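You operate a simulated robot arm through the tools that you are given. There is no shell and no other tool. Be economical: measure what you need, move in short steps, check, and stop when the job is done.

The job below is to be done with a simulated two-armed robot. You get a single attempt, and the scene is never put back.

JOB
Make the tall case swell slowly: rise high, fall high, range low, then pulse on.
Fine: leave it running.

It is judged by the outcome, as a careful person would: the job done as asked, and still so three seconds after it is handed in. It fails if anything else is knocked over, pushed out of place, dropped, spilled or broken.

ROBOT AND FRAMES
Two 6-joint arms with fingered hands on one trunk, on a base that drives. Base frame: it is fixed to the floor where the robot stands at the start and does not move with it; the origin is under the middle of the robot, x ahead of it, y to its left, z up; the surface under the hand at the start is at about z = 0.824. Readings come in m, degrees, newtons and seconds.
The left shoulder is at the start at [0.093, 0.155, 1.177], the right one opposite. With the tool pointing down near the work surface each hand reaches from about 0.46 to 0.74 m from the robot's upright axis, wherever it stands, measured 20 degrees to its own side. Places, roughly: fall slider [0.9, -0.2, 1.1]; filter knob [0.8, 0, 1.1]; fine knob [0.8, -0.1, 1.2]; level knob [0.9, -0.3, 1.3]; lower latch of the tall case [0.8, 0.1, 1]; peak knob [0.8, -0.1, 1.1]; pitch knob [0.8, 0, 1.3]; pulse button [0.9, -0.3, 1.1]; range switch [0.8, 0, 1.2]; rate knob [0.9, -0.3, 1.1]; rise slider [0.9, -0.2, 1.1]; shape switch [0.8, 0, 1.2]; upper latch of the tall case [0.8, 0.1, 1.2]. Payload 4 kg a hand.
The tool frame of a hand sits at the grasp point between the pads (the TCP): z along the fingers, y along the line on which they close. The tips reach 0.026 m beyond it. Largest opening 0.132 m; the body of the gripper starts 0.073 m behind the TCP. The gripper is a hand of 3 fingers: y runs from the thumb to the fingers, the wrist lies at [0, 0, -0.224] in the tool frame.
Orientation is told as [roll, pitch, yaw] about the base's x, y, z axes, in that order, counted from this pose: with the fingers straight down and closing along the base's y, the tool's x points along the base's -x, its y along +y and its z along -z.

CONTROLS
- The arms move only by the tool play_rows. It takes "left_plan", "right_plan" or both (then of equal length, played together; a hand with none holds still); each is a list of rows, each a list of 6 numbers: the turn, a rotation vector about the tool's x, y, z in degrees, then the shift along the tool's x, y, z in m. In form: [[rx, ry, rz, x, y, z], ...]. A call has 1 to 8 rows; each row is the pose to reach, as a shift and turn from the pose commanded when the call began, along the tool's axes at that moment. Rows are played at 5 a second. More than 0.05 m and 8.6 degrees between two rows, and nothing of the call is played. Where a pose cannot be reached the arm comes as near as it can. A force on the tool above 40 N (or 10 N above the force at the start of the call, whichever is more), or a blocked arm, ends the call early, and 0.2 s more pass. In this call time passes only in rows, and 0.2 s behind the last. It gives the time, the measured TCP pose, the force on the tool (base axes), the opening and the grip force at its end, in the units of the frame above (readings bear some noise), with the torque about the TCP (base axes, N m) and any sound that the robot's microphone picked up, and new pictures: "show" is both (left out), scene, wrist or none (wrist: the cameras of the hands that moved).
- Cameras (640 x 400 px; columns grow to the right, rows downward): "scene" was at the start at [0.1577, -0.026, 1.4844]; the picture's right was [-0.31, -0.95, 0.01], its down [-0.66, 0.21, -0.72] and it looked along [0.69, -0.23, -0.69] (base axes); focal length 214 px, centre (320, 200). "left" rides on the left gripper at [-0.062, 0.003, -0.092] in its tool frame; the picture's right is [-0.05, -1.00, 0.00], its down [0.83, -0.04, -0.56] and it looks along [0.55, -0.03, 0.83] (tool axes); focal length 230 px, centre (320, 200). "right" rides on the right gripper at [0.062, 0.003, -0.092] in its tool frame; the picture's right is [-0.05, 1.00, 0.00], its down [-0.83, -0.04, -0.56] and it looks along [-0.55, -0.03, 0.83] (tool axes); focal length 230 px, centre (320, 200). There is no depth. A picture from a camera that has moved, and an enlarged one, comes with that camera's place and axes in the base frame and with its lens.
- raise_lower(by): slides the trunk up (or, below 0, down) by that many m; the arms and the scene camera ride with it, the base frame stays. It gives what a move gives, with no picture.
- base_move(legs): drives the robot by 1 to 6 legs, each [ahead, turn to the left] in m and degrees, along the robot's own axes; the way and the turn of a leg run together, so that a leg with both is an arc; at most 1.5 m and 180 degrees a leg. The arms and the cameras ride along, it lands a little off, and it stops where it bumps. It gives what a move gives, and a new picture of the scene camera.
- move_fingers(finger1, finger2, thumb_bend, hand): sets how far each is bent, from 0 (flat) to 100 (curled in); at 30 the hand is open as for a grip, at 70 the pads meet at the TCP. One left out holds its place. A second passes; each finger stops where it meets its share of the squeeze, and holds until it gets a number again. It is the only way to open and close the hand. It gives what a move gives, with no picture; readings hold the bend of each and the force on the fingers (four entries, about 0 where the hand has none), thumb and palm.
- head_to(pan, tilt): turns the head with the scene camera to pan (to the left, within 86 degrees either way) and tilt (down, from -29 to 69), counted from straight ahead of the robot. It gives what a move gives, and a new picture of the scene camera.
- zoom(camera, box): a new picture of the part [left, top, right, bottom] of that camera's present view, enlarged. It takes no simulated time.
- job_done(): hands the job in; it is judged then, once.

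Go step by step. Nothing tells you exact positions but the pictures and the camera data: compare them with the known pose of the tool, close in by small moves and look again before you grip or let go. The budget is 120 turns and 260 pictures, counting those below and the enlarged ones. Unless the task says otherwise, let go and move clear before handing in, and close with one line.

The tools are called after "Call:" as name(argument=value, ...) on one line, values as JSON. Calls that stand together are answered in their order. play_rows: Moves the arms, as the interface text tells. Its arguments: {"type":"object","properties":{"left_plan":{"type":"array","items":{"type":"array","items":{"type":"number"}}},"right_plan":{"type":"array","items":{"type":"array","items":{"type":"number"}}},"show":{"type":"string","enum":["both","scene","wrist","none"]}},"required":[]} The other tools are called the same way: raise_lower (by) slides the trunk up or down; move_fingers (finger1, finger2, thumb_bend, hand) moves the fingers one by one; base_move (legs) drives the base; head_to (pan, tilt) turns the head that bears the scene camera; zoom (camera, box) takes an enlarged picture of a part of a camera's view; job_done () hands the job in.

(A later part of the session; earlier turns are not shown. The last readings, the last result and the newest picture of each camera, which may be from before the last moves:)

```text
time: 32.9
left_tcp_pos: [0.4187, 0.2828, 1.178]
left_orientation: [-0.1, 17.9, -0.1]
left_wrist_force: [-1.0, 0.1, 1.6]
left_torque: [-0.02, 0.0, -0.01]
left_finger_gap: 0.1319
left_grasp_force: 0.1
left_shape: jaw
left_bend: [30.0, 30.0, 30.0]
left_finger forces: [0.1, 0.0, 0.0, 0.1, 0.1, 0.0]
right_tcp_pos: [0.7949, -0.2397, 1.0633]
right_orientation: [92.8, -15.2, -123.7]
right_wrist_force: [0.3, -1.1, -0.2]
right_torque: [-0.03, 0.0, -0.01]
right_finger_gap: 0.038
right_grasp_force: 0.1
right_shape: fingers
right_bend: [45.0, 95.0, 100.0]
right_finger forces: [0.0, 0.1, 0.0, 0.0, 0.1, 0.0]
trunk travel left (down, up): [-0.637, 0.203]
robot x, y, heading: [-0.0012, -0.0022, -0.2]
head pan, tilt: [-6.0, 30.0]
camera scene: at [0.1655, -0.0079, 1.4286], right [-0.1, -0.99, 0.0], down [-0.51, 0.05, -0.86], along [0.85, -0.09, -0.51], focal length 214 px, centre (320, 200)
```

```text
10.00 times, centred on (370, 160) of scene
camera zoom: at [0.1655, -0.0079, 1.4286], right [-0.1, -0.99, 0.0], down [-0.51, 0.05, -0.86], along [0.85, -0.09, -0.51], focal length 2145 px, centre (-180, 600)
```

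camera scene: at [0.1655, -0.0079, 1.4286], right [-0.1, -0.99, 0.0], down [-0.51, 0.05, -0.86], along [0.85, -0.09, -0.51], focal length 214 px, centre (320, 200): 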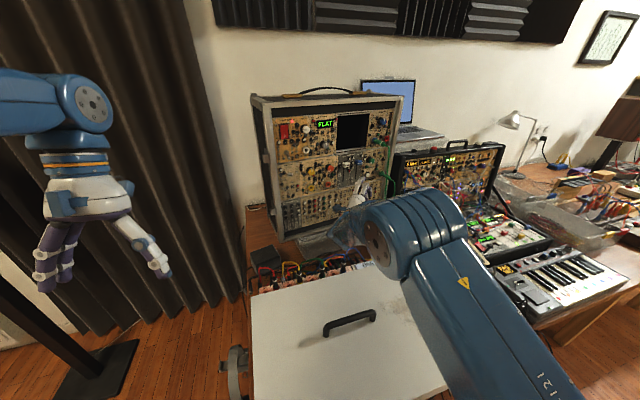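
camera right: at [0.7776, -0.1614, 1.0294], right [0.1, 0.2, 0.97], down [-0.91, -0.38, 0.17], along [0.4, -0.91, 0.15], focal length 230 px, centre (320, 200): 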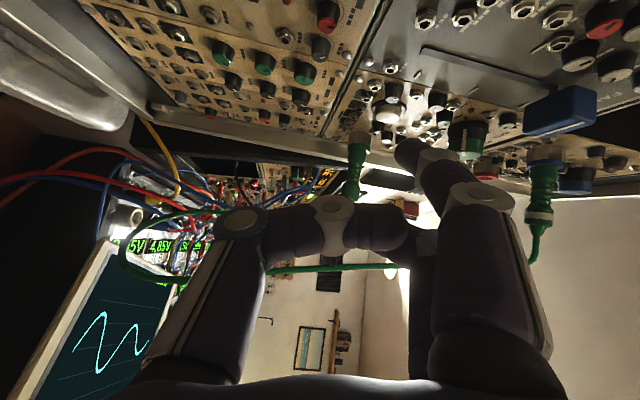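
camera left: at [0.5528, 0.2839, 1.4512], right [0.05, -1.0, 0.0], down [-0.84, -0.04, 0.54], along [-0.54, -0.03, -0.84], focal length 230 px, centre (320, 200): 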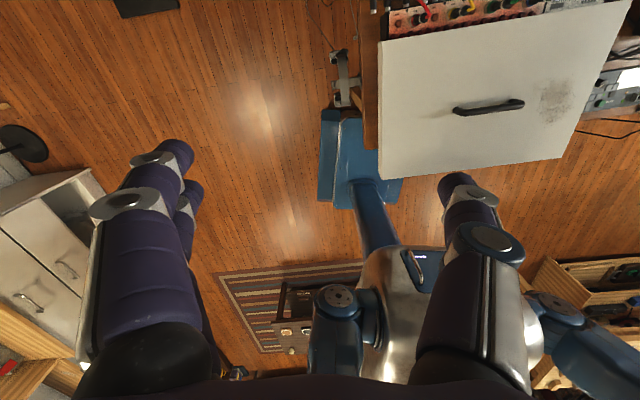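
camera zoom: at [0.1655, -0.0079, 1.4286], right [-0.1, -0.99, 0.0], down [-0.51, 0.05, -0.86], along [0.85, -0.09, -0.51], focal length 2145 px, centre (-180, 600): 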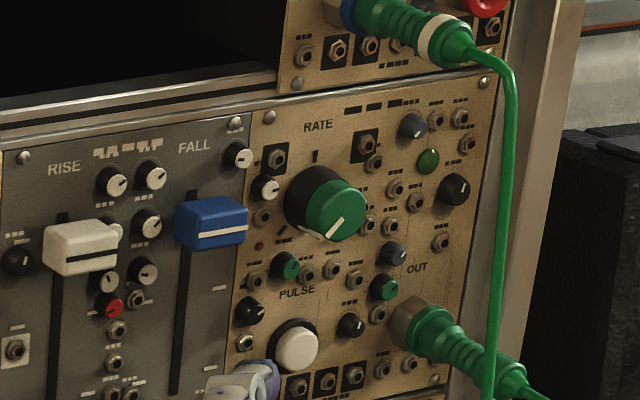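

The button looks unpressed. I lower the trunk 17 mm to recover the lost height and approach again, this time in tiny steps to read the contact force.

Call:
raise_lower(by=-0.018)

Call:
play_rows(right_plan=[[0, 0, 0, -0.001, 0, 0.012], [0, 0, 0, -0.002, -0.001, 0.024], [0, 0, 0, -0.0034, -0.002, 0.035]], show="wrist")

Call:
zoom(camera="scene", box=[345, 150, 385, 190])

```text
time: 33.5
left_tcp_pos: [0.4201, 0.2801, 1.1598]
left_orientation: [-0.1, 17.8, -0.1]
left_wrist_force: [-1.0, 0.2, -0.2]
left_torque: [-0.01, 0.01, -0.02]
left_finger_gap: 0.1318
left_grasp_force: 0.0
left_shape: jaw
left_bend: [30.0, 30.0, 30.0]
left_finger forces: [0.0, 0.0, 0.1, 0.0, 0.1, 0.1]
right_tcp_pos: [0.7965, -0.2413, 1.0439]
right_orientation: [92.7, -15.1, -123.7]
right_wrist_force: [0.6, 0.4, -0.5]
right_torque: [-0.01, 0.01, 0.01]
right_finger_gap: 0.038
right_grasp_force: 0.1
right_shape: fingers
right_bend: [45.0, 95.0, 100.0]
right_finger forces: [0.0, 0.1, 0.0, 0.0, 0.0, 0.1]
trunk travel left (down, up): [-0.619, 0.221]
robot x, y, heading: [-0.0024, -0.0028, 0.2]
head pan, tilt: [-6.0, 30.0]
```

```text
time: 34.3
left_tcp_pos: [0.4205, 0.2799, 1.1594]
left_orientation: [0.0, 17.8, 0.0]
left_wrist_force: [0.3, -0.4, -1.0]
left_torque: [0.02, 0.03, 0.01]
left_finger_gap: 0.1318
left_grasp_force: 0.0
left_shape: jaw
left_bend: [30.0, 30.0, 30.0]
left_finger forces: [0.1, 0.0, 0.0, 0.1, 0.1, 0.0]
right_tcp_pos: [0.8244, -0.2636, 1.0427]
right_orientation: [92.6, -15.2, -123.7]
right_wrist_force: [-0.1, 0.5, -0.4]
right_torque: [0.0, 0.01, -0.02]
right_finger_gap: 0.0378
right_grasp_force: 0.0
right_shape: fingers
right_bend: [45.0, 95.0, 100.0]
right_finger forces: [0.0, 0.0, 0.0, 0.0, 0.1, 0.0]
trunk travel left (down, up): [-0.619, 0.221]
robot x, y, heading: [0.0016, -0.0005, 0.1]
head pan, tilt: [-6.0, 30.0]
camera right: at [0.7787, -0.1629, 1.0252], right [0.08, 0.2, 0.98], down [-0.91, -0.38, 0.15], along [0.4, -0.91, 0.15], focal length 230 px, centre (320, 200)
```

right: 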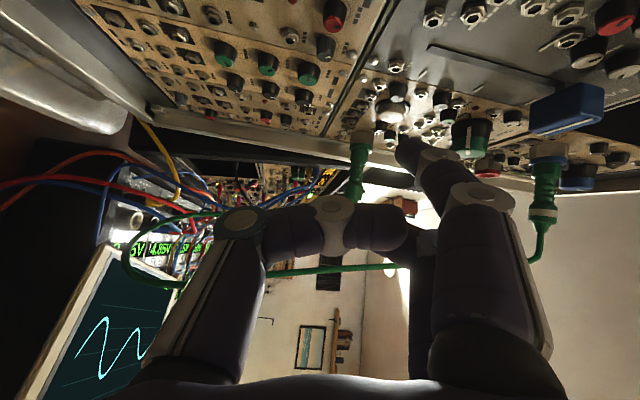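

```text
10.00 times, centred on (365, 170) of scene
camera zoom: at [0.1673, -0.0095, 1.4103], right [-0.1, -0.99, 0.0], down [-0.51, 0.05, -0.86], along [0.85, -0.09, -0.52], focal length 2145 px, centre (-130, 500)
```

zoom: 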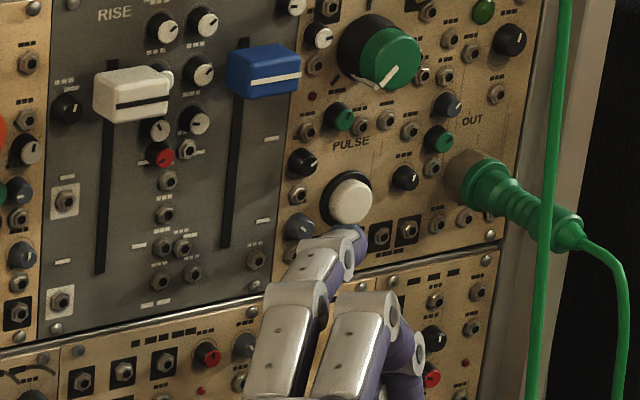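

Aligned again. I go 1.8 cm forward and read the force.

Call:
play_rows(right_plan=[[0, 0, 0, 0.004, 0.001, 0.009], [0, 0, 0, 0.0072, 0.0016, 0.0168]], show="none")

Call:
zoom(camera="scene", box=[350, 155, 380, 185])

Call:
zoom(camera="right", box=[330, 60, 470, 200])

```text
time: 34.9
left_tcp_pos: [0.4201, 0.2794, 1.1595]
left_orientation: [0.0, 17.8, -0.1]
left_wrist_force: [-0.3, 0.8, -0.4]
left_torque: [0.03, 0.0, 0.01]
left_finger_gap: 0.132
left_grasp_force: 0.0
left_shape: jaw
left_bend: [30.0, 30.0, 30.0]
left_finger forces: [0.0, 0.0, 0.1, 0.1, 0.0, 0.0]
right_tcp_pos: [0.8428, -0.2652, 1.0432]
right_orientation: [92.6, -15.2, -123.6]
right_wrist_force: [0.4, -0.1, 0.1]
right_torque: [0.01, -0.02, -0.03]
right_finger_gap: 0.038
right_grasp_force: 0.1
right_shape: fingers
right_bend: [45.0, 95.0, 100.0]
right_finger forces: [0.0, 0.0, 0.0, 0.0, 0.1, 0.1]
trunk travel left (down, up): [-0.619, 0.221]
robot x, y, heading: [0.0, 0.0008, -0.2]
head pan, tilt: [-6.0, 30.0]
```

```text
13.33 times, centred on (365, 170) of scene
camera zoom: at [0.1674, -0.0094, 1.4103], right [-0.1, -0.99, 0.0], down [-0.51, 0.05, -0.86], along [0.85, -0.09, -0.52], focal length 2860 px, centre (-280, 600)
```

zoom: 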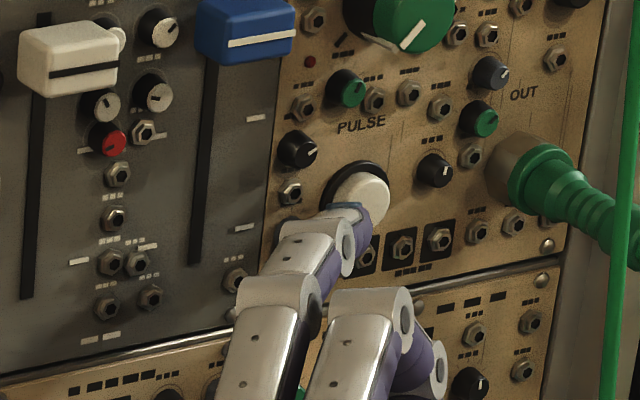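

```text
2.86 times, centred on (400, 130) of right
camera zoom: at [0.7979, -0.1657, 1.0256], right [0.08, 0.2, 0.98], down [-0.91, -0.38, 0.15], along [0.4, -0.9, 0.15], focal length 657 px, centre (91, 400)
```

zoom: 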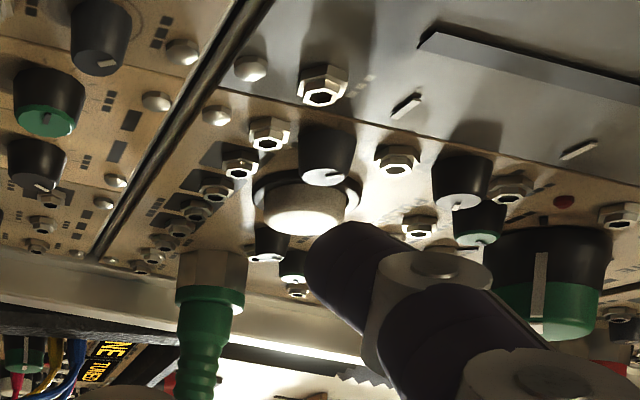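

Tip is a hair from the button with no force yet. I advance by another 5 mm.

Call:
play_rows(right_plan=[[0, 0, 0, 0.001, 0, 0.005]], show="none")

Call:
play_rows(right_plan=[[0, 0, 0, 0.001, 0, 0.004]], show="none")

```text
time: 35.3
left_tcp_pos: [0.4196, 0.2792, 1.1603]
left_orientation: [0.0, 17.9, -0.1]
left_wrist_force: [1.1, -0.1, 0.0]
left_torque: [-0.01, -0.01, 0.02]
left_finger_gap: 0.132
left_grasp_force: 0.0
left_shape: jaw
left_bend: [30.0, 30.0, 30.0]
left_finger forces: [0.0, 0.0, 0.0, 0.0, 0.0, 0.0]
right_tcp_pos: [0.8484, -0.2681, 1.0429]
right_orientation: [92.6, -15.2, -123.7]
right_wrist_force: [-1.1, -0.5, -0.4]
right_torque: [0.03, 0.01, -0.01]
right_finger_gap: 0.0379
right_grasp_force: 0.0
right_shape: fingers
right_bend: [45.0, 95.0, 100.0]
right_finger forces: [0.0, 0.0, 0.0, 0.0, 0.0, 0.0]
trunk travel left (down, up): [-0.619, 0.221]
robot x, y, heading: [-0.0006, -0.0032, -0.0]
head pan, tilt: [-6.0, 30.0]
```

```text
time: 35.9
left_tcp_pos: [0.4037, 0.2817, 1.1417]
left_orientation: [-0.1, 21.3, -0.2]
left_wrist_force: [-0.9, -0.1, 0.0]
left_torque: [-0.01, -0.04, 0.0]
left_finger_gap: 0.1317
left_grasp_force: 0.0
left_shape: jaw
left_bend: [30.0, 30.0, 30.0]
left_finger forces: [0.1, 0.0, 0.0, 0.0, 0.1, 0.1]
right_tcp_pos: [0.8338, -0.2678, 1.0614]
right_orientation: [93.8, -14.6, -124.1]
right_wrist_force: [0.8, -0.4, -0.9]
right_torque: [0.01, 0.01, 0.0]
right_finger_gap: 0.0379
right_grasp_force: 0.2
right_shape: fingers
right_bend: [45.0, 95.0, 100.0]
right_finger forces: [0.1, 0.0, 0.1, 0.0, 0.0, 0.1]
trunk travel left (down, up): [-0.619, 0.221]
robot x, y, heading: [0.0019, 0.0015, -0.1]
head pan, tilt: [-6.0, 30.0]
stopped in row 1 (right hand): the arm was blocked; the commanded pose is now the measured one
```

The block happens at TCP x≈.85 with no fingertip force, so some other link seems limited. I look at the arm's surroundings.

Call:
play_rows(right_plan=[[0, 0, 0, 0, 0, -0.03]], show="none")

Call:
head_to(pan=-25, tilt=45)

Call:
zoom(camera="left", box=[0, 0, 640, 400])

```text
time: 36.3
left_tcp_pos: [0.4053, 0.2803, 1.143]
left_orientation: [0.0, 21.3, -0.2]
left_wrist_force: [-0.1, 0.3, -0.7]
left_torque: [-0.04, 0.01, -0.05]
left_finger_gap: 0.1318
left_grasp_force: 0.1
left_shape: jaw
left_bend: [30.0, 30.0, 30.0]
left_finger forces: [0.0, 0.0, 0.1, 0.0, 0.0, 0.1]
right_tcp_pos: [0.8095, -0.2514, 1.0569]
right_orientation: [93.6, -14.6, -124.0]
right_wrist_force: [-0.6, -0.4, -0.4]
right_torque: [0.02, 0.0, 0.0]
right_finger_gap: 0.0379
right_grasp_force: 0.0
right_shape: fingers
right_bend: [45.0, 95.0, 100.0]
right_finger forces: [0.1, 0.0, 0.0, 0.0, 0.0, 0.0]
trunk travel left (down, up): [-0.619, 0.221]
robot x, y, heading: [-0.0001, 0.0017, -0.0]
head pan, tilt: [-6.0, 30.0]
```

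```text
time: 37.1
left_tcp_pos: [0.4056, 0.2803, 1.1416]
left_orientation: [0.1, 21.3, -0.2]
left_wrist_force: [-0.3, -0.2, 0.9]
left_torque: [0.0, -0.01, 0.0]
left_finger_gap: 0.132
left_grasp_force: 0.0
left_shape: jaw
left_bend: [30.0, 30.0, 30.0]
left_finger forces: [0.0, 0.1, 0.0, 0.0, 0.0, 0.0]
right_tcp_pos: [0.8112, -0.2528, 1.0557]
right_orientation: [93.5, -14.6, -123.9]
right_wrist_force: [-0.1, 0.7, -0.4]
right_torque: [-0.01, 0.0, -0.02]
right_finger_gap: 0.0378
right_grasp_force: 0.0
right_shape: fingers
right_bend: [45.0, 95.0, 100.0]
right_finger forces: [0.1, 0.0, 0.0, 0.1, 0.1, 0.0]
trunk travel left (down, up): [-0.619, 0.221]
robot x, y, heading: [-0.0, -0.005, 0.0]
head pan, tilt: [-25.0, 45.0]
camera scene: at [0.1504, -0.0342, 1.3881], right [-0.42, -0.91, 0.01], down [-0.65, 0.3, -0.69], along [0.63, -0.3, -0.72], focal length 214 px, centre (320, 200)
```

scene: 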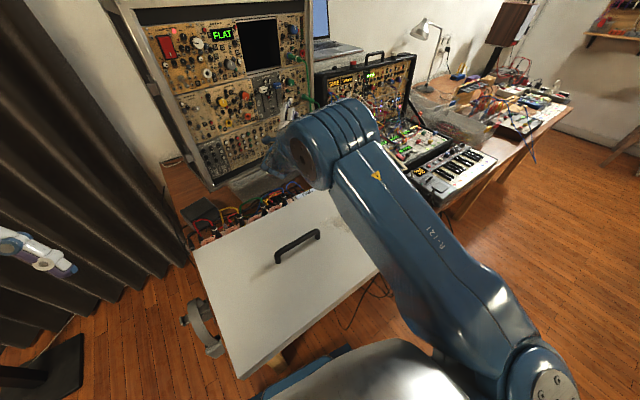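

```text
1.00 times, centred on (320, 200) of left (not enlarged: the box is as wide or as high as the picture)
camera zoom: at [0.4966, 0.2832, 1.2066], right [0.05, -1.0, -0.02], down [-0.57, -0.04, 0.82], along [-0.82, -0.03, -0.57], focal length 230 px, centre (320, 200)
```

zoom: 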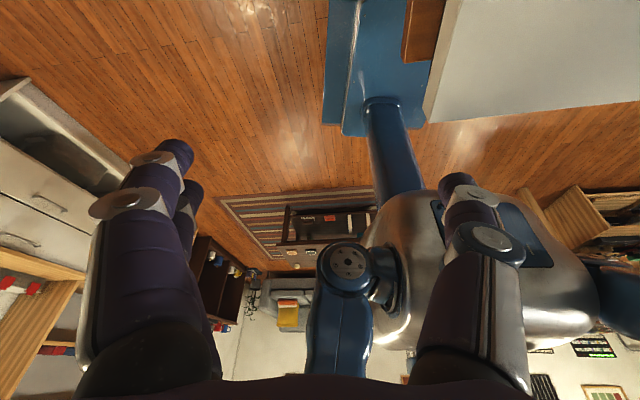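

Geometry: the wrist is tucked far left because of the -34° yaw, which is likely what blocks. I move left, away from the cable, reduce the yaw to about -18°, and switch back to extending the right finger (finger2).

Call:
play_rows(right_plan=[[0, 0, 0, 0.015, 0.004, -0.016], [0, 0, 0, 0.027, 0.008, -0.03], [-1.2, 5.2, 0, 0.027, 0.008, -0.03], [-2.4, 10.4, 0, 0.027, 0.008, -0.03], [-3.6, 15.5, 0.5, 0.027, 0.008, -0.03]], show="none")

Call:
move_fingers(hand="right", finger1=100, finger2=42, thumb_bend=100)

Call:
head_to(pan=-10, tilt=28)

Call:
zoom(camera="scene", box=[310, 130, 390, 210])

Call:
zoom(camera="right", box=[0, 0, 640, 400])

```text
time: 38.3
left_tcp_pos: [0.4058, 0.2796, 1.1431]
left_orientation: [0.0, 21.1, -0.2]
left_wrist_force: [0.2, 0.2, -0.8]
left_torque: [0.03, 0.0, 0.03]
left_finger_gap: 0.1321
left_grasp_force: 0.0
left_shape: jaw
left_bend: [30.0, 30.0, 30.0]
left_finger forces: [0.0, 0.1, 0.0, 0.0, 0.0, 0.0]
right_tcp_pos: [0.8001, -0.2126, 1.0553]
right_orientation: [93.0, -15.0, -107.8]
right_wrist_force: [-0.6, 0.2, 0.5]
right_torque: [-0.02, 0.04, 0.02]
right_finger_gap: 0.0378
right_grasp_force: 0.0
right_shape: fingers
right_bend: [45.0, 95.0, 100.0]
right_finger forces: [0.1, 0.0, 0.0, 0.1, 0.1, 0.0]
trunk travel left (down, up): [-0.619, 0.221]
robot x, y, heading: [0.0009, 0.0021, -0.0]
head pan, tilt: [-25.0, 45.0]
```

```text
time: 39.3
left_tcp_pos: [0.4051, 0.2799, 1.1424]
left_orientation: [0.1, 21.2, -0.1]
left_wrist_force: [0.0, 0.3, 0.4]
left_torque: [0.0, 0.0, -0.01]
left_finger_gap: 0.132
left_grasp_force: 0.1
left_shape: jaw
left_bend: [30.0, 30.0, 30.0]
left_finger forces: [0.0, 0.0, 0.0, 0.0, 0.0, 0.1]
right_tcp_pos: [0.7993, -0.2126, 1.0563]
right_orientation: [93.1, -15.0, -107.9]
right_wrist_force: [0.4, 0.0, -0.6]
right_torque: [-0.01, 0.02, 0.03]
right_finger_gap: 0.0191
right_grasp_force: 0.0
right_shape: fingers
right_bend: [96.0, 42.0, 100.0]
right_finger forces: [0.1, 0.0, 0.0, 0.0, 0.0, 0.0]
trunk travel left (down, up): [-0.619, 0.221]
robot x, y, heading: [0.0019, -0.0038, 0.1]
head pan, tilt: [-25.0, 45.0]
```

```text
time: 40.1
left_tcp_pos: [0.4066, 0.2804, 1.1428]
left_orientation: [0.0, 21.2, -0.1]
left_wrist_force: [-0.5, 0.3, 0.0]
left_torque: [0.04, 0.02, 0.01]
left_finger_gap: 0.1321
left_grasp_force: 0.2
left_shape: jaw
left_bend: [30.0, 30.0, 30.0]
left_finger forces: [0.1, 0.1, 0.1, 0.0, 0.0, 0.1]
right_tcp_pos: [0.8002, -0.2131, 1.0553]
right_orientation: [93.2, -15.0, -107.9]
right_wrist_force: [0.8, 0.8, -0.4]
right_torque: [0.03, -0.02, -0.01]
right_finger_gap: 0.0191
right_grasp_force: 0.2
right_shape: fingers
right_bend: [96.0, 42.0, 100.0]
right_finger forces: [0.0, 0.1, 0.1, 0.0, 0.0, 0.0]
trunk travel left (down, up): [-0.619, 0.221]
robot x, y, heading: [0.001, -0.0008, 0.2]
head pan, tilt: [-10.0, 28.0]
camera scene: at [0.1669, -0.0157, 1.4134], right [-0.17, -0.98, 0.0], down [-0.48, 0.08, -0.87], along [0.86, -0.15, -0.49], focal length 214 px, centre (320, 200)
```

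scene: 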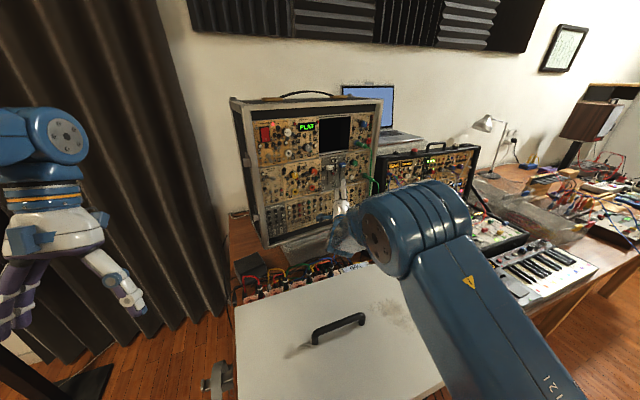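

```text
5.00 times, centred on (350, 170) of scene
camera zoom: at [0.1669, -0.0157, 1.4134], right [-0.17, -0.98, 0.0], down [-0.48, 0.08, -0.87], along [0.86, -0.15, -0.49], focal length 1072 px, centre (170, 350)
```

zoom: 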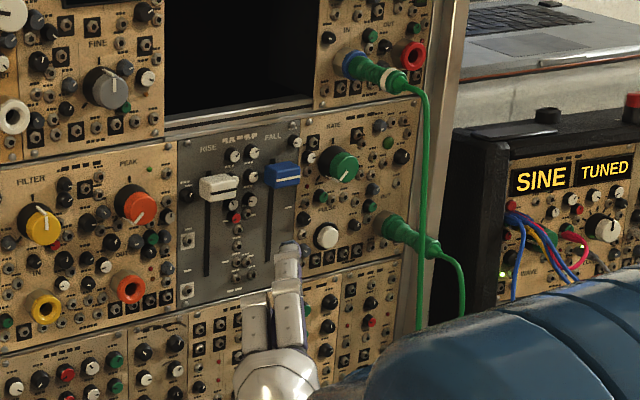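

```text
1.00 times, centred on (320, 200) of right (not enlarged: the box is as wide or as high as the picture)
camera zoom: at [0.7287, -0.1289, 1.0376], right [0.01, 0.21, 0.98], down [-0.78, -0.61, 0.14], along [0.63, -0.76, 0.16], focal length 230 px, centre (320, 200)
```

zoom: 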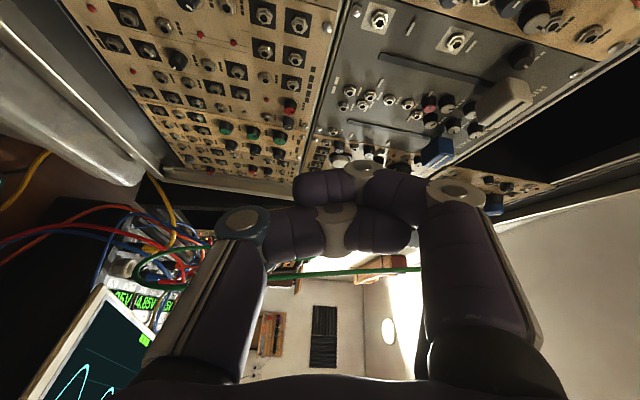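

Yaw is now -17° and the tip is at about (.846,-.217,1.10). I shift to just in front of the button (.868,-.262,1.09).

Call:
play_rows(right_plan=[[0, 0, 0, -0.012, -0.01, 0.008], [0, 0, 0, -0.023, -0.018, 0.02], [0, 0, 0, -0.0326, -0.0225, 0.0334]], show="wrist")

Call:
zoom(camera="scene", box=[330, 155, 370, 195])

```text
time: 40.9
left_tcp_pos: [0.405, 0.2794, 1.1429]
left_orientation: [0.0, 21.3, -0.1]
left_wrist_force: [-1.0, 0.3, -0.7]
left_torque: [0.03, 0.01, -0.02]
left_finger_gap: 0.1319
left_grasp_force: 0.1
left_shape: jaw
left_bend: [30.0, 30.0, 30.0]
left_finger forces: [0.0, 0.0, 0.1, 0.0, 0.1, 0.0]
right_tcp_pos: [0.8225, -0.2606, 1.0438]
right_orientation: [93.1, -14.9, -107.9]
right_wrist_force: [-0.3, -0.5, -1.0]
right_torque: [-0.02, -0.04, 0.01]
right_finger_gap: 0.0188
right_grasp_force: 0.0
right_shape: fingers
right_bend: [96.0, 42.0, 100.0]
right_finger forces: [0.1, 0.1, 0.1, 0.0, 0.0, 0.0]
trunk travel left (down, up): [-0.619, 0.221]
robot x, y, heading: [0.0011, 0.0008, 0.2]
head pan, tilt: [-10.0, 28.0]
camera right: at [0.7508, -0.1756, 1.0258], right [0.01, 0.21, 0.98], down [-0.78, -0.61, 0.14], along [0.63, -0.76, 0.16], focal length 230 px, centre (320, 200)
```

right: 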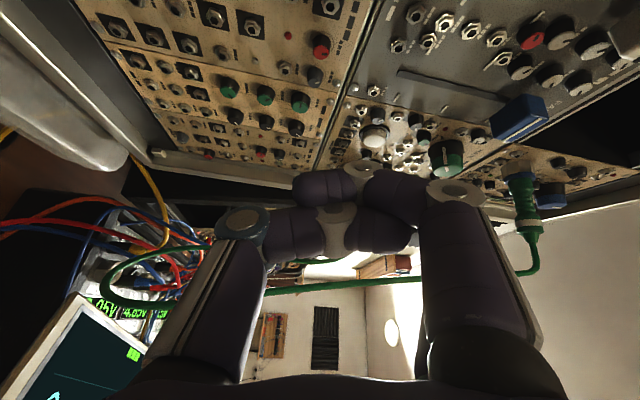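

```text
10.00 times, centred on (350, 175) of scene
camera zoom: at [0.1672, -0.0162, 1.4134], right [-0.17, -0.98, 0.0], down [-0.48, 0.08, -0.87], along [0.86, -0.15, -0.49], focal length 2145 px, centre (20, 450)
```

zoom: 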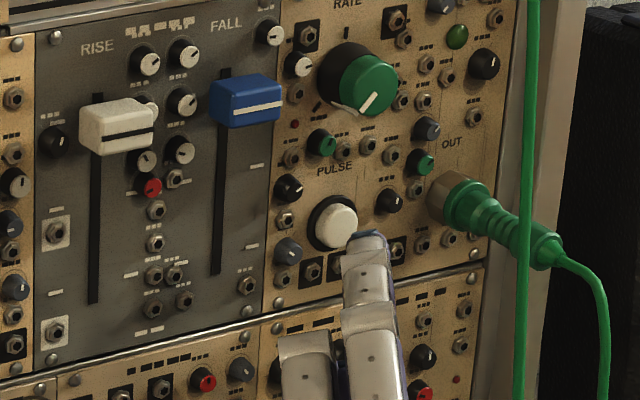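

Aligned within 5 mm. I approach with a small leftward correction, then press along the panel normal.

Call:
play_rows(right_plan=[[0, 0, 0, 0.006, 0.001, 0.007], [0, 0, 0, 0.0106, 0.002, 0.0146]], show="none")

Call:
play_rows(right_plan=[[0, 0, 0, 0.0029, 0.0005, 0.0041]], show="none")

Call:
zoom(camera="scene", box=[335, 155, 365, 185])

```text
time: 41.5
left_tcp_pos: [0.4055, 0.28, 1.1422]
left_orientation: [0.0, 21.2, -0.2]
left_wrist_force: [-0.4, -0.2, -0.2]
left_torque: [-0.03, 0.02, 0.03]
left_finger_gap: 0.1318
left_grasp_force: 0.1
left_shape: jaw
left_bend: [30.0, 30.0, 30.0]
left_finger forces: [0.0, 0.0, 0.0, 0.1, 0.0, 0.1]
right_tcp_pos: [0.839, -0.2537, 1.0422]
right_orientation: [92.9, -15.0, -107.8]
right_wrist_force: [-0.3, 0.6, 0.1]
right_torque: [-0.01, -0.01, 0.02]
right_finger_gap: 0.0189
right_grasp_force: 0.0
right_shape: fingers
right_bend: [96.0, 42.0, 100.0]
right_finger forces: [0.0, 0.0, 0.0, 0.1, 0.0, 0.0]
trunk travel left (down, up): [-0.619, 0.221]
robot x, y, heading: [-0.0005, -0.0036, -0.2]
head pan, tilt: [-10.0, 28.0]
```

```text
time: 41.9
left_tcp_pos: [0.4057, 0.2805, 1.1429]
left_orientation: [0.1, 21.4, -0.3]
left_wrist_force: [0.3, 0.4, -0.7]
left_torque: [-0.04, 0.02, -0.02]
left_finger_gap: 0.1323
left_grasp_force: 0.1
left_shape: jaw
left_bend: [30.0, 30.0, 30.0]
left_finger forces: [0.0, 0.1, 0.1, 0.0, 0.1, 0.0]
right_tcp_pos: [0.8444, -0.2513, 1.0432]
right_orientation: [93.0, -15.0, -108.0]
right_wrist_force: [0.1, 0.3, -0.2]
right_torque: [0.02, -0.01, -0.01]
right_finger_gap: 0.019
right_grasp_force: 0.2
right_shape: fingers
right_bend: [96.0, 42.0, 100.0]
right_finger forces: [0.1, 0.1, 0.1, 0.0, 0.0, 0.1]
trunk travel left (down, up): [-0.619, 0.221]
robot x, y, heading: [-0.0073, 0.0029, 0.2]
head pan, tilt: [-10.0, 28.0]
```

```text
13.33 times, centred on (350, 170) of scene
camera zoom: at [0.1674, -0.0156, 1.4134], right [-0.17, -0.98, 0.0], down [-0.48, 0.08, -0.87], along [0.86, -0.15, -0.49], focal length 2860 px, centre (-80, 600)
```

zoom: 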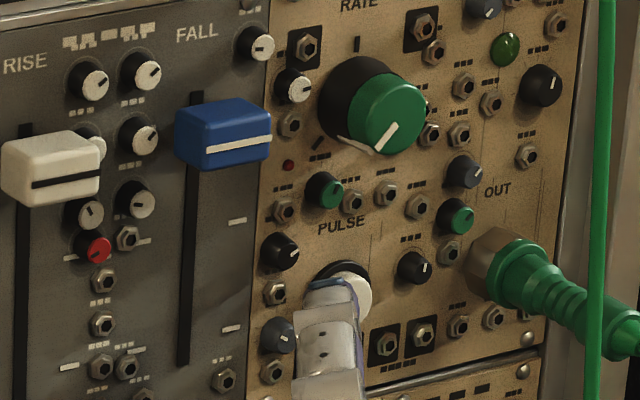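

The tip now overlaps the button. I push 4 mm at a time, straight.

Call:
play_rows(right_plan=[[0, 0, 0, 0.0003, 0, 0.004]], show="none")

Call:
play_rows(right_plan=[[0, 0, 0, 0.001, 0, 0.004]], show="none")

Call:
zoom(camera="scene", box=[335, 155, 365, 185])

```text
time: 42.3
left_tcp_pos: [0.4054, 0.2811, 1.143]
left_orientation: [0.0, 21.2, -0.2]
left_wrist_force: [-0.8, 0.2, 1.5]
left_torque: [0.01, -0.03, -0.01]
left_finger_gap: 0.1321
left_grasp_force: 0.1
left_shape: jaw
left_bend: [30.0, 30.0, 30.0]
left_finger forces: [0.0, 0.1, 0.0, 0.1, 0.1, 0.0]
right_tcp_pos: [0.8483, -0.2517, 1.0431]
right_orientation: [93.1, -15.0, -107.9]
right_wrist_force: [0.2, 0.5, -0.8]
right_torque: [-0.02, 0.0, -0.01]
right_finger_gap: 0.0187
right_grasp_force: 0.1
right_shape: fingers
right_bend: [96.0, 42.0, 100.0]
right_finger forces: [0.1, 0.0, 0.0, 0.0, 0.0, 0.0]
trunk travel left (down, up): [-0.619, 0.221]
robot x, y, heading: [0.0009, 0.0009, 0.1]
head pan, tilt: [-10.0, 28.0]
```

```text
time: 42.7
left_tcp_pos: [0.4063, 0.2796, 1.1429]
left_orientation: [0.0, 21.2, -0.3]
left_wrist_force: [-0.1, -0.1, 1.1]
left_torque: [0.01, -0.01, 0.01]
left_finger_gap: 0.1323
left_grasp_force: 0.1
left_shape: jaw
left_bend: [30.0, 30.0, 30.0]
left_finger forces: [0.1, 0.0, 0.0, 0.0, 0.0, 0.0]
right_tcp_pos: [0.8503, -0.2521, 1.0428]
right_orientation: [92.9, -15.0, -107.8]
right_wrist_force: [0.2, 0.0, -0.6]
right_torque: [-0.01, -0.01, -0.02]
right_finger_gap: 0.0188
right_grasp_force: 0.1
right_shape: fingers
right_bend: [96.0, 42.0, 100.0]
right_finger forces: [0.0, 0.0, 0.0, 0.0, 0.0, 0.0]
trunk travel left (down, up): [-0.619, 0.221]
robot x, y, heading: [-0.0013, -0.0009, -0.1]
head pan, tilt: [-10.0, 28.0]
```

```text
13.33 times, centred on (350, 170) of scene
camera zoom: at [0.1671, -0.0156, 1.4135], right [-0.17, -0.98, 0.0], down [-0.48, 0.08, -0.87], along [0.86, -0.15, -0.49], focal length 2860 px, centre (-80, 600)
```

zoom: 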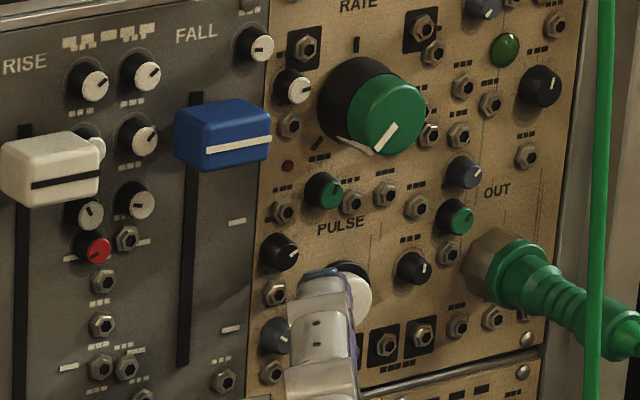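

The arm stalls at x≈.85 with no fingertip contact. I retract a bit and drive the base forward 4 cm to give the arm room.

Call:
play_rows(right_plan=[[0, 0, 0, 0, 0, -0.025], [0, 0, 0, 0, 0, -0.05]], show="none")

Call:
base_move(legs=[[0.04, 0]])

Call:
zoom(camera="scene", box=[330, 155, 370, 195])

```text
time: 43.3
left_tcp_pos: [0.405, 0.2805, 1.1427]
left_orientation: [0.0, 21.2, -0.3]
left_wrist_force: [0.6, -0.2, -0.1]
left_torque: [0.03, -0.02, 0.03]
left_finger_gap: 0.1323
left_grasp_force: 0.0
left_shape: jaw
left_bend: [30.0, 30.0, 30.0]
left_finger forces: [0.1, 0.1, 0.0, 0.0, 0.0, 0.0]
right_tcp_pos: [0.8025, -0.2376, 1.0422]
right_orientation: [93.1, -15.1, -108.0]
right_wrist_force: [0.2, 0.1, 0.6]
right_torque: [-0.01, -0.03, 0.0]
right_finger_gap: 0.0192
right_grasp_force: 0.0
right_shape: fingers
right_bend: [96.0, 42.0, 100.0]
right_finger forces: [0.0, 0.0, 0.1, 0.0, 0.1, 0.0]
trunk travel left (down, up): [-0.619, 0.221]
robot x, y, heading: [-0.0054, 0.0015, 0.0]
head pan, tilt: [-10.0, 28.0]
```

```text
time: 44.2
left_tcp_pos: [0.4443, 0.2809, 1.1445]
left_orientation: [0.1, 20.9, -0.1]
left_wrist_force: [0.0, -0.1, 0.6]
left_torque: [0.01, 0.0, 0.02]
left_finger_gap: 0.132
left_grasp_force: 0.1
left_shape: jaw
left_bend: [30.0, 30.0, 30.0]
left_finger forces: [0.0, 0.1, 0.0, 0.0, 0.0, 0.0]
right_tcp_pos: [0.8417, -0.2368, 1.0433]
right_orientation: [93.2, -15.1, -107.9]
right_wrist_force: [0.5, 1.0, -0.1]
right_torque: [0.02, -0.05, 0.03]
right_finger_gap: 0.0189
right_grasp_force: 0.0
right_shape: fingers
right_bend: [96.0, 42.0, 100.0]
right_finger forces: [0.0, 0.0, 0.1, 0.0, 0.0, 0.0]
trunk travel left (down, up): [-0.619, 0.221]
robot x, y, heading: [0.0402, -0.0004, -0.1]
head pan, tilt: [-10.0, 28.0]
camera scene: at [0.2034, -0.0153, 1.4141], right [-0.17, -0.98, 0.0], down [-0.48, 0.08, -0.88], along [0.86, -0.15, -0.48], focal length 214 px, centre (320, 200)
```

scene: 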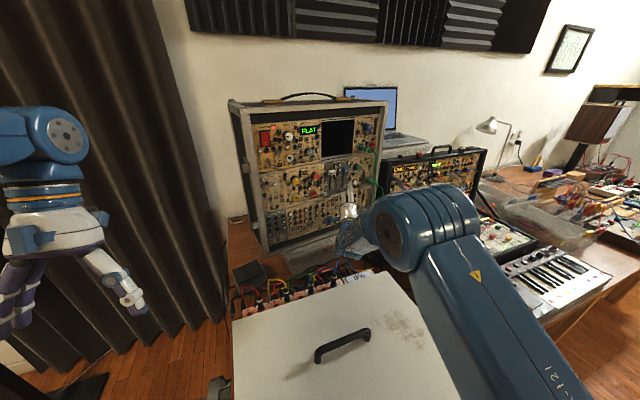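

```text
10.00 times, centred on (350, 175) of scene
camera zoom: at [0.2034, -0.0153, 1.4141], right [-0.17, -0.98, 0.0], down [-0.48, 0.08, -0.88], along [0.86, -0.15, -0.48], focal length 2145 px, centre (20, 450)
```

zoom: 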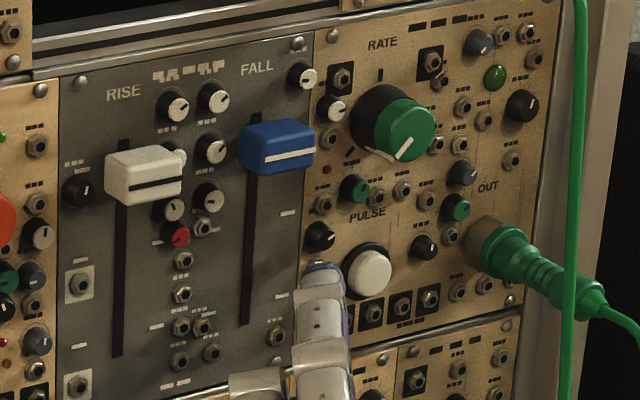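

The base moved as intended; the tip is now just left of the button, close to the panel. I back out 2.5 cm, shift right and down, and look.

Call:
play_rows(right_plan=[[0, 0, 0, 0, 0, -0.025], [0, 0, 0, -0.012, -0.006, -0.02], [0, 0, 0, -0.022, -0.012, -0.012]], show="wrist")

Call:
zoom(camera="scene", box=[335, 160, 375, 200])

```text
time: 45.0
left_tcp_pos: [0.429, 0.2811, 1.1272]
left_orientation: [-0.1, 24.4, -0.1]
left_wrist_force: [-0.4, 0.1, -0.1]
left_torque: [0.01, 0.01, -0.01]
left_finger_gap: 0.132
left_grasp_force: 0.1
left_shape: jaw
left_bend: [30.0, 30.0, 30.0]
left_finger forces: [0.0, 0.0, 0.0, 0.0, 0.1, 0.1]
right_tcp_pos: [0.8088, -0.2565, 1.0493]
right_orientation: [94.1, -14.7, -107.9]
right_wrist_force: [0.3, -0.2, 0.0]
right_torque: [0.0, -0.01, -0.01]
right_finger_gap: 0.0191
right_grasp_force: 0.0
right_shape: fingers
right_bend: [96.0, 42.0, 100.0]
right_finger forces: [0.1, 0.1, 0.0, 0.1, 0.0, 0.0]
trunk travel left (down, up): [-0.619, 0.221]
robot x, y, heading: [0.0403, 0.0039, 0.0]
head pan, tilt: [-10.0, 28.0]
camera right: at [0.7377, -0.1725, 1.0293], right [0.0, 0.22, 0.98], down [-0.78, -0.61, 0.13], along [0.63, -0.76, 0.17], focal length 230 px, centre (320, 200)
```

right: 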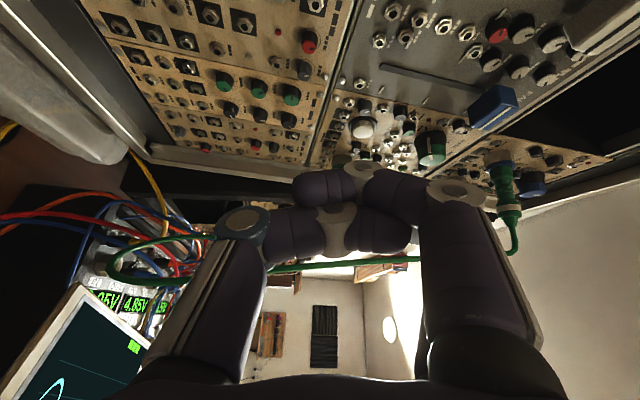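

```text
10.00 times, centred on (355, 180) of scene
camera zoom: at [0.206, -0.0155, 1.4135], right [-0.17, -0.99, 0.0], down [-0.48, 0.08, -0.87], along [0.86, -0.15, -0.49], focal length 2145 px, centre (-30, 400)
```

zoom: 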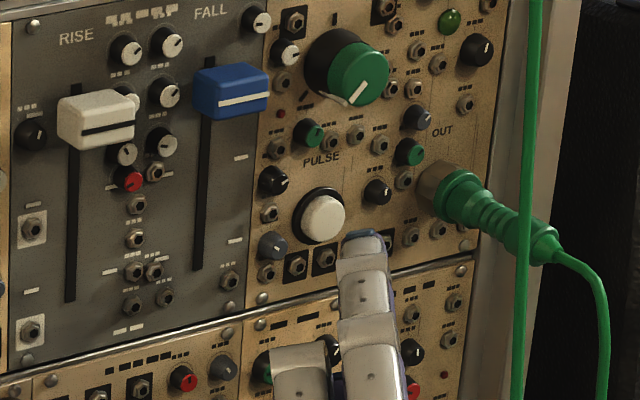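

The tip is at ≈(.855,-.269,1.094). I go in again with the extra arm reach.

Call:
play_rows(right_plan=[[0, 0, 0, 0.005, -0.001, 0.01], [0, 0, 0, 0.01, -0.002, 0.02]], show="none")

Call:
play_rows(right_plan=[[0, 0, 0, 0.0035, -0.001, 0.007]], show="none")

Call:
zoom(camera="scene", box=[340, 165, 370, 195])

Call:
zoom(camera="right", box=[260, 80, 420, 220])

```text
time: 45.6
left_tcp_pos: [0.4289, 0.2816, 1.1278]
left_orientation: [0.0, 24.4, -0.1]
left_wrist_force: [-0.6, -0.1, -0.4]
left_torque: [-0.01, 0.02, 0.01]
left_finger_gap: 0.132
left_grasp_force: 0.1
left_shape: jaw
left_bend: [30.0, 30.0, 30.0]
left_finger forces: [0.1, 0.0, 0.1, 0.0, 0.0, 0.1]
right_tcp_pos: [0.8311, -0.2531, 1.0454]
right_orientation: [94.1, -14.7, -108.0]
right_wrist_force: [0.1, 0.7, -0.3]
right_torque: [0.03, -0.03, 0.0]
right_finger_gap: 0.0191
right_grasp_force: 0.1
right_shape: fingers
right_bend: [96.0, 42.0, 100.0]
right_finger forces: [0.1, 0.1, 0.1, 0.0, 0.0, 0.0]
trunk travel left (down, up): [-0.619, 0.221]
robot x, y, heading: [0.0379, 0.0012, 0.0]
head pan, tilt: [-10.0, 28.0]
```

```text
time: 46.0
left_tcp_pos: [0.4306, 0.2808, 1.1266]
left_orientation: [-0.1, 24.4, -0.1]
left_wrist_force: [-0.5, -0.6, 0.5]
left_torque: [-0.02, -0.02, 0.0]
left_finger_gap: 0.1321
left_grasp_force: 0.1
left_shape: jaw
left_bend: [30.0, 30.0, 30.0]
left_finger forces: [0.0, 0.0, 0.1, 0.0, 0.0, 0.1]
right_tcp_pos: [0.8382, -0.2517, 1.0426]
right_orientation: [94.0, -14.8, -108.0]
right_wrist_force: [0.1, -0.3, 0.8]
right_torque: [0.01, 0.02, -0.02]
right_finger_gap: 0.0188
right_grasp_force: 0.0
right_shape: fingers
right_bend: [96.0, 42.0, 100.0]
right_finger forces: [0.0, 0.1, 0.0, 0.1, 0.1, 0.0]
trunk travel left (down, up): [-0.619, 0.221]
robot x, y, heading: [0.0368, 0.0037, -0.1]
head pan, tilt: [-10.0, 28.0]
```

```text
13.33 times, centred on (355, 180) of scene
camera zoom: at [0.207, -0.0154, 1.4134], right [-0.17, -0.98, 0.0], down [-0.48, 0.08, -0.87], along [0.86, -0.15, -0.49], focal length 2860 px, centre (-147, 467)
```

zoom: 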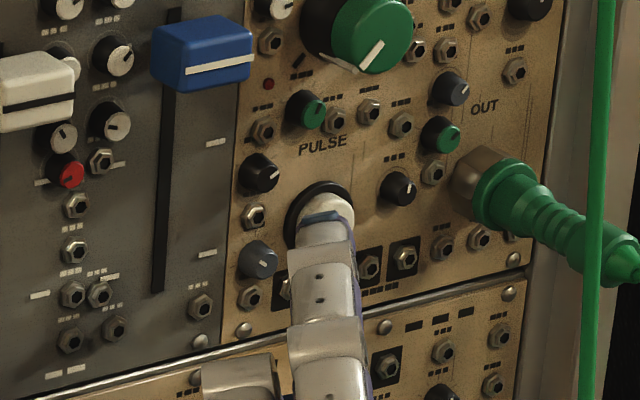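

```text
2.86 times, centred on (340, 150) of right
camera zoom: at [0.7681, -0.1685, 1.0236], right [0.0, 0.21, 0.98], down [-0.78, -0.61, 0.13], along [0.63, -0.76, 0.17], focal length 657 px, centre (263, 343)
```

zoom: 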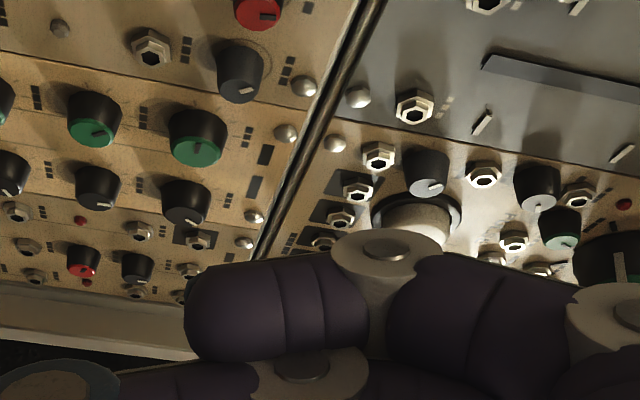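

The tip covers the button face. I press in further, 5 mm at a time.

Call:
play_rows(right_plan=[[0, 0, 0, 0.001, -0.0005, 0.005]], show="none")

Call:
play_rows(right_plan=[[0, 0, 0, 0.001, -0.0005, 0.005]], show="none")

Call:
zoom(camera="scene", box=[340, 165, 370, 195])

```text
time: 46.4
left_tcp_pos: [0.4305, 0.2807, 1.128]
left_orientation: [0.0, 24.5, -0.1]
left_wrist_force: [-1.0, 0.7, 0.2]
left_torque: [0.0, 0.04, 0.0]
left_finger_gap: 0.1321
left_grasp_force: 0.1
left_shape: jaw
left_bend: [30.0, 30.0, 30.0]
left_finger forces: [0.0, 0.0, 0.0, 0.0, 0.0, 0.1]
right_tcp_pos: [0.8437, -0.2547, 1.0434]
right_orientation: [94.1, -14.7, -108.1]
right_wrist_force: [-1.1, 0.3, -0.3]
right_torque: [-0.02, -0.01, 0.03]
right_finger_gap: 0.0188
right_grasp_force: 0.1
right_shape: fingers
right_bend: [96.0, 42.0, 100.0]
right_finger forces: [0.0, 0.1, 0.0, 0.0, 0.0, 0.0]
trunk travel left (down, up): [-0.619, 0.221]
robot x, y, heading: [0.0373, 0.0028, 0.2]
head pan, tilt: [-10.0, 28.0]
```

```text
time: 46.8
left_tcp_pos: [0.4295, 0.2809, 1.1275]
left_orientation: [0.0, 24.3, -0.1]
left_wrist_force: [0.3, -0.3, 0.3]
left_torque: [-0.02, -0.02, 0.02]
left_finger_gap: 0.1323
left_grasp_force: 0.1
left_shape: jaw
left_bend: [30.0, 30.0, 30.0]
left_finger forces: [0.0, 0.1, 0.1, 0.0, 0.0, 0.1]
right_tcp_pos: [0.8488, -0.2532, 1.0425]
right_orientation: [94.0, -14.8, -108.0]
right_wrist_force: [0.8, 0.7, 0.3]
right_torque: [0.01, -0.01, -0.03]
right_finger_gap: 0.0189
right_grasp_force: 0.0
right_shape: fingers
right_bend: [96.0, 42.0, 100.0]
right_finger forces: [0.1, 0.0, 0.0, 0.0, 0.1, 0.0]
trunk travel left (down, up): [-0.619, 0.221]
robot x, y, heading: [0.0384, 0.0026, 0.2]
head pan, tilt: [-10.0, 28.0]
```

```text
13.33 times, centred on (355, 180) of scene
camera zoom: at [0.2064, -0.0154, 1.4135], right [-0.17, -0.98, 0.0], down [-0.48, 0.08, -0.87], along [0.86, -0.15, -0.49], focal length 2860 px, centre (-147, 467)
```

zoom: 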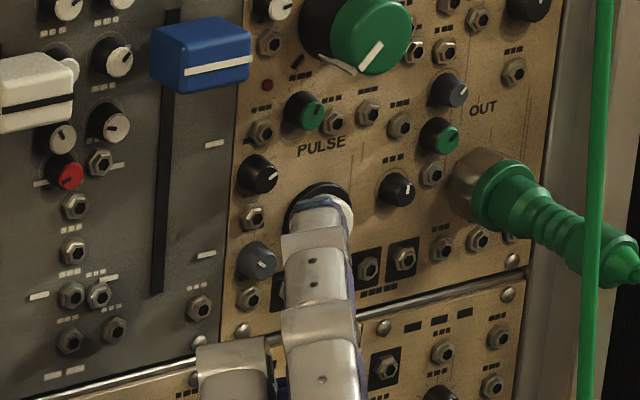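

No contact yet; I keep going.

Call:
play_rows(right_plan=[[0, 0, 0, 0, -0.0005, 0.004]], show="none")

Call:
play_rows(right_plan=[[0, 0, 0, 0, -0.0005, 0.004]], show="none")

Call:
zoom(camera="scene", box=[340, 165, 370, 195])

```text
time: 47.2
left_tcp_pos: [0.4302, 0.2815, 1.1269]
left_orientation: [0.1, 24.4, 0.0]
left_wrist_force: [0.1, -0.4, 0.3]
left_torque: [-0.01, -0.04, -0.01]
left_finger_gap: 0.1321
left_grasp_force: 0.0
left_shape: jaw
left_bend: [30.0, 30.0, 30.0]
left_finger forces: [0.0, 0.0, 0.0, 0.0, 0.1, 0.1]
right_tcp_pos: [0.854, -0.2558, 1.044]
right_orientation: [94.0, -14.7, -108.0]
right_wrist_force: [-0.9, 0.1, -1.1]
right_torque: [-0.01, 0.01, -0.02]
right_finger_gap: 0.0192
right_grasp_force: 0.0
right_shape: fingers
right_bend: [96.0, 42.0, 100.0]
right_finger forces: [0.1, 0.1, 0.1, 0.0, 0.1, 0.1]
trunk travel left (down, up): [-0.619, 0.221]
robot x, y, heading: [0.041, 0.0003, 0.2]
head pan, tilt: [-10.0, 28.0]
```

```text
time: 47.6
left_tcp_pos: [0.4298, 0.2797, 1.1286]
left_orientation: [0.0, 24.3, -0.1]
left_wrist_force: [-0.1, -0.3, 1.1]
left_torque: [0.02, 0.0, -0.01]
left_finger_gap: 0.1319
left_grasp_force: 0.0
left_shape: jaw
left_bend: [30.0, 30.0, 30.0]
left_finger forces: [0.1, 0.0, 0.1, 0.1, 0.0, 0.0]
right_tcp_pos: [0.8576, -0.2565, 1.0424]
right_orientation: [94.1, -14.6, -108.1]
right_wrist_force: [0.6, 0.5, 0.1]
right_torque: [0.02, -0.01, 0.04]
right_finger_gap: 0.0189
right_grasp_force: 0.1
right_shape: fingers
right_bend: [96.0, 42.0, 100.0]
right_finger forces: [0.1, 0.1, 0.1, 0.0, 0.1, 0.1]
trunk travel left (down, up): [-0.619, 0.221]
robot x, y, heading: [0.0387, 0.0005, -0.0]
head pan, tilt: [-10.0, 28.0]
```

```text
13.33 times, centred on (355, 180) of scene
camera zoom: at [0.2063, -0.0154, 1.4135], right [-0.17, -0.98, 0.0], down [-0.48, 0.08, -0.87], along [0.86, -0.15, -0.49], focal length 2860 px, centre (-147, 467)
```

zoom: 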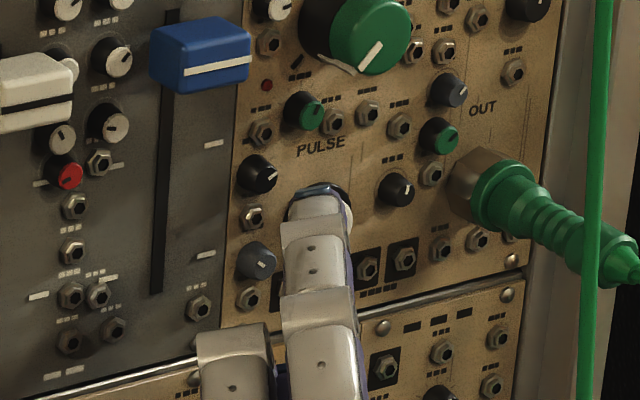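

Still free. I continue with a slight drop.

Call:
play_rows(right_plan=[[0, 0, 0, 0, -0.002, 0.004]], show="none")

Call:
play_rows(right_plan=[[0, 0, 0, 0, -0.001, 0.004]], show="none")

Call:
zoom(camera="scene", box=[340, 165, 370, 195])

```text
time: 48.0
left_tcp_pos: [0.4303, 0.281, 1.1282]
left_orientation: [0.0, 24.3, 0.0]
left_wrist_force: [-0.6, 0.0, -0.3]
left_torque: [-0.01, -0.01, 0.02]
left_finger_gap: 0.1319
left_grasp_force: 0.1
left_shape: jaw
left_bend: [30.0, 30.0, 30.0]
left_finger forces: [0.0, 0.0, 0.1, 0.0, 0.0, 0.1]
right_tcp_pos: [0.86, -0.2579, 1.0406]
right_orientation: [94.0, -14.7, -108.0]
right_wrist_force: [-0.5, 0.5, 0.2]
right_torque: [0.01, 0.01, -0.01]
right_finger_gap: 0.0189
right_grasp_force: 0.0
right_shape: fingers
right_bend: [96.0, 42.0, 100.0]
right_finger forces: [0.0, 0.0, 0.0, 0.0, 0.1, 0.0]
trunk travel left (down, up): [-0.619, 0.221]
robot x, y, heading: [0.0397, -0.0022, 0.1]
head pan, tilt: [-10.0, 28.0]
```

```text
time: 48.4
left_tcp_pos: [0.4292, 0.2801, 1.1279]
left_orientation: [0.1, 24.3, -0.1]
left_wrist_force: [-0.2, 0.4, 0.7]
left_torque: [-0.04, -0.03, -0.02]
left_finger_gap: 0.1319
left_grasp_force: 0.0
left_shape: jaw
left_bend: [30.0, 30.0, 30.0]
left_finger forces: [0.0, 0.0, 0.0, 0.0, 0.1, 0.0]
right_tcp_pos: [0.8636, -0.2603, 1.0401]
right_orientation: [94.0, -14.7, -108.1]
right_wrist_force: [-0.3, -0.4, -0.1]
right_torque: [0.01, 0.02, 0.01]
right_finger_gap: 0.0191
right_grasp_force: 0.1
right_shape: fingers
right_bend: [96.0, 42.0, 100.0]
right_finger forces: [0.1, 0.1, 0.0, 0.1, 0.0, 0.1]
trunk travel left (down, up): [-0.619, 0.221]
robot x, y, heading: [0.0401, -0.0004, 0.2]
head pan, tilt: [-10.0, 28.0]
```

```text
13.33 times, centred on (355, 180) of scene
camera zoom: at [0.2062, -0.0155, 1.4135], right [-0.17, -0.98, 0.0], down [-0.48, 0.08, -0.87], along [0.86, -0.15, -0.49], focal length 2860 px, centre (-147, 467)
```

zoom: 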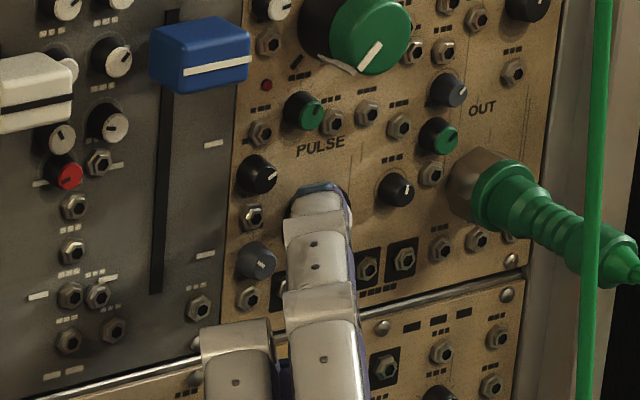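

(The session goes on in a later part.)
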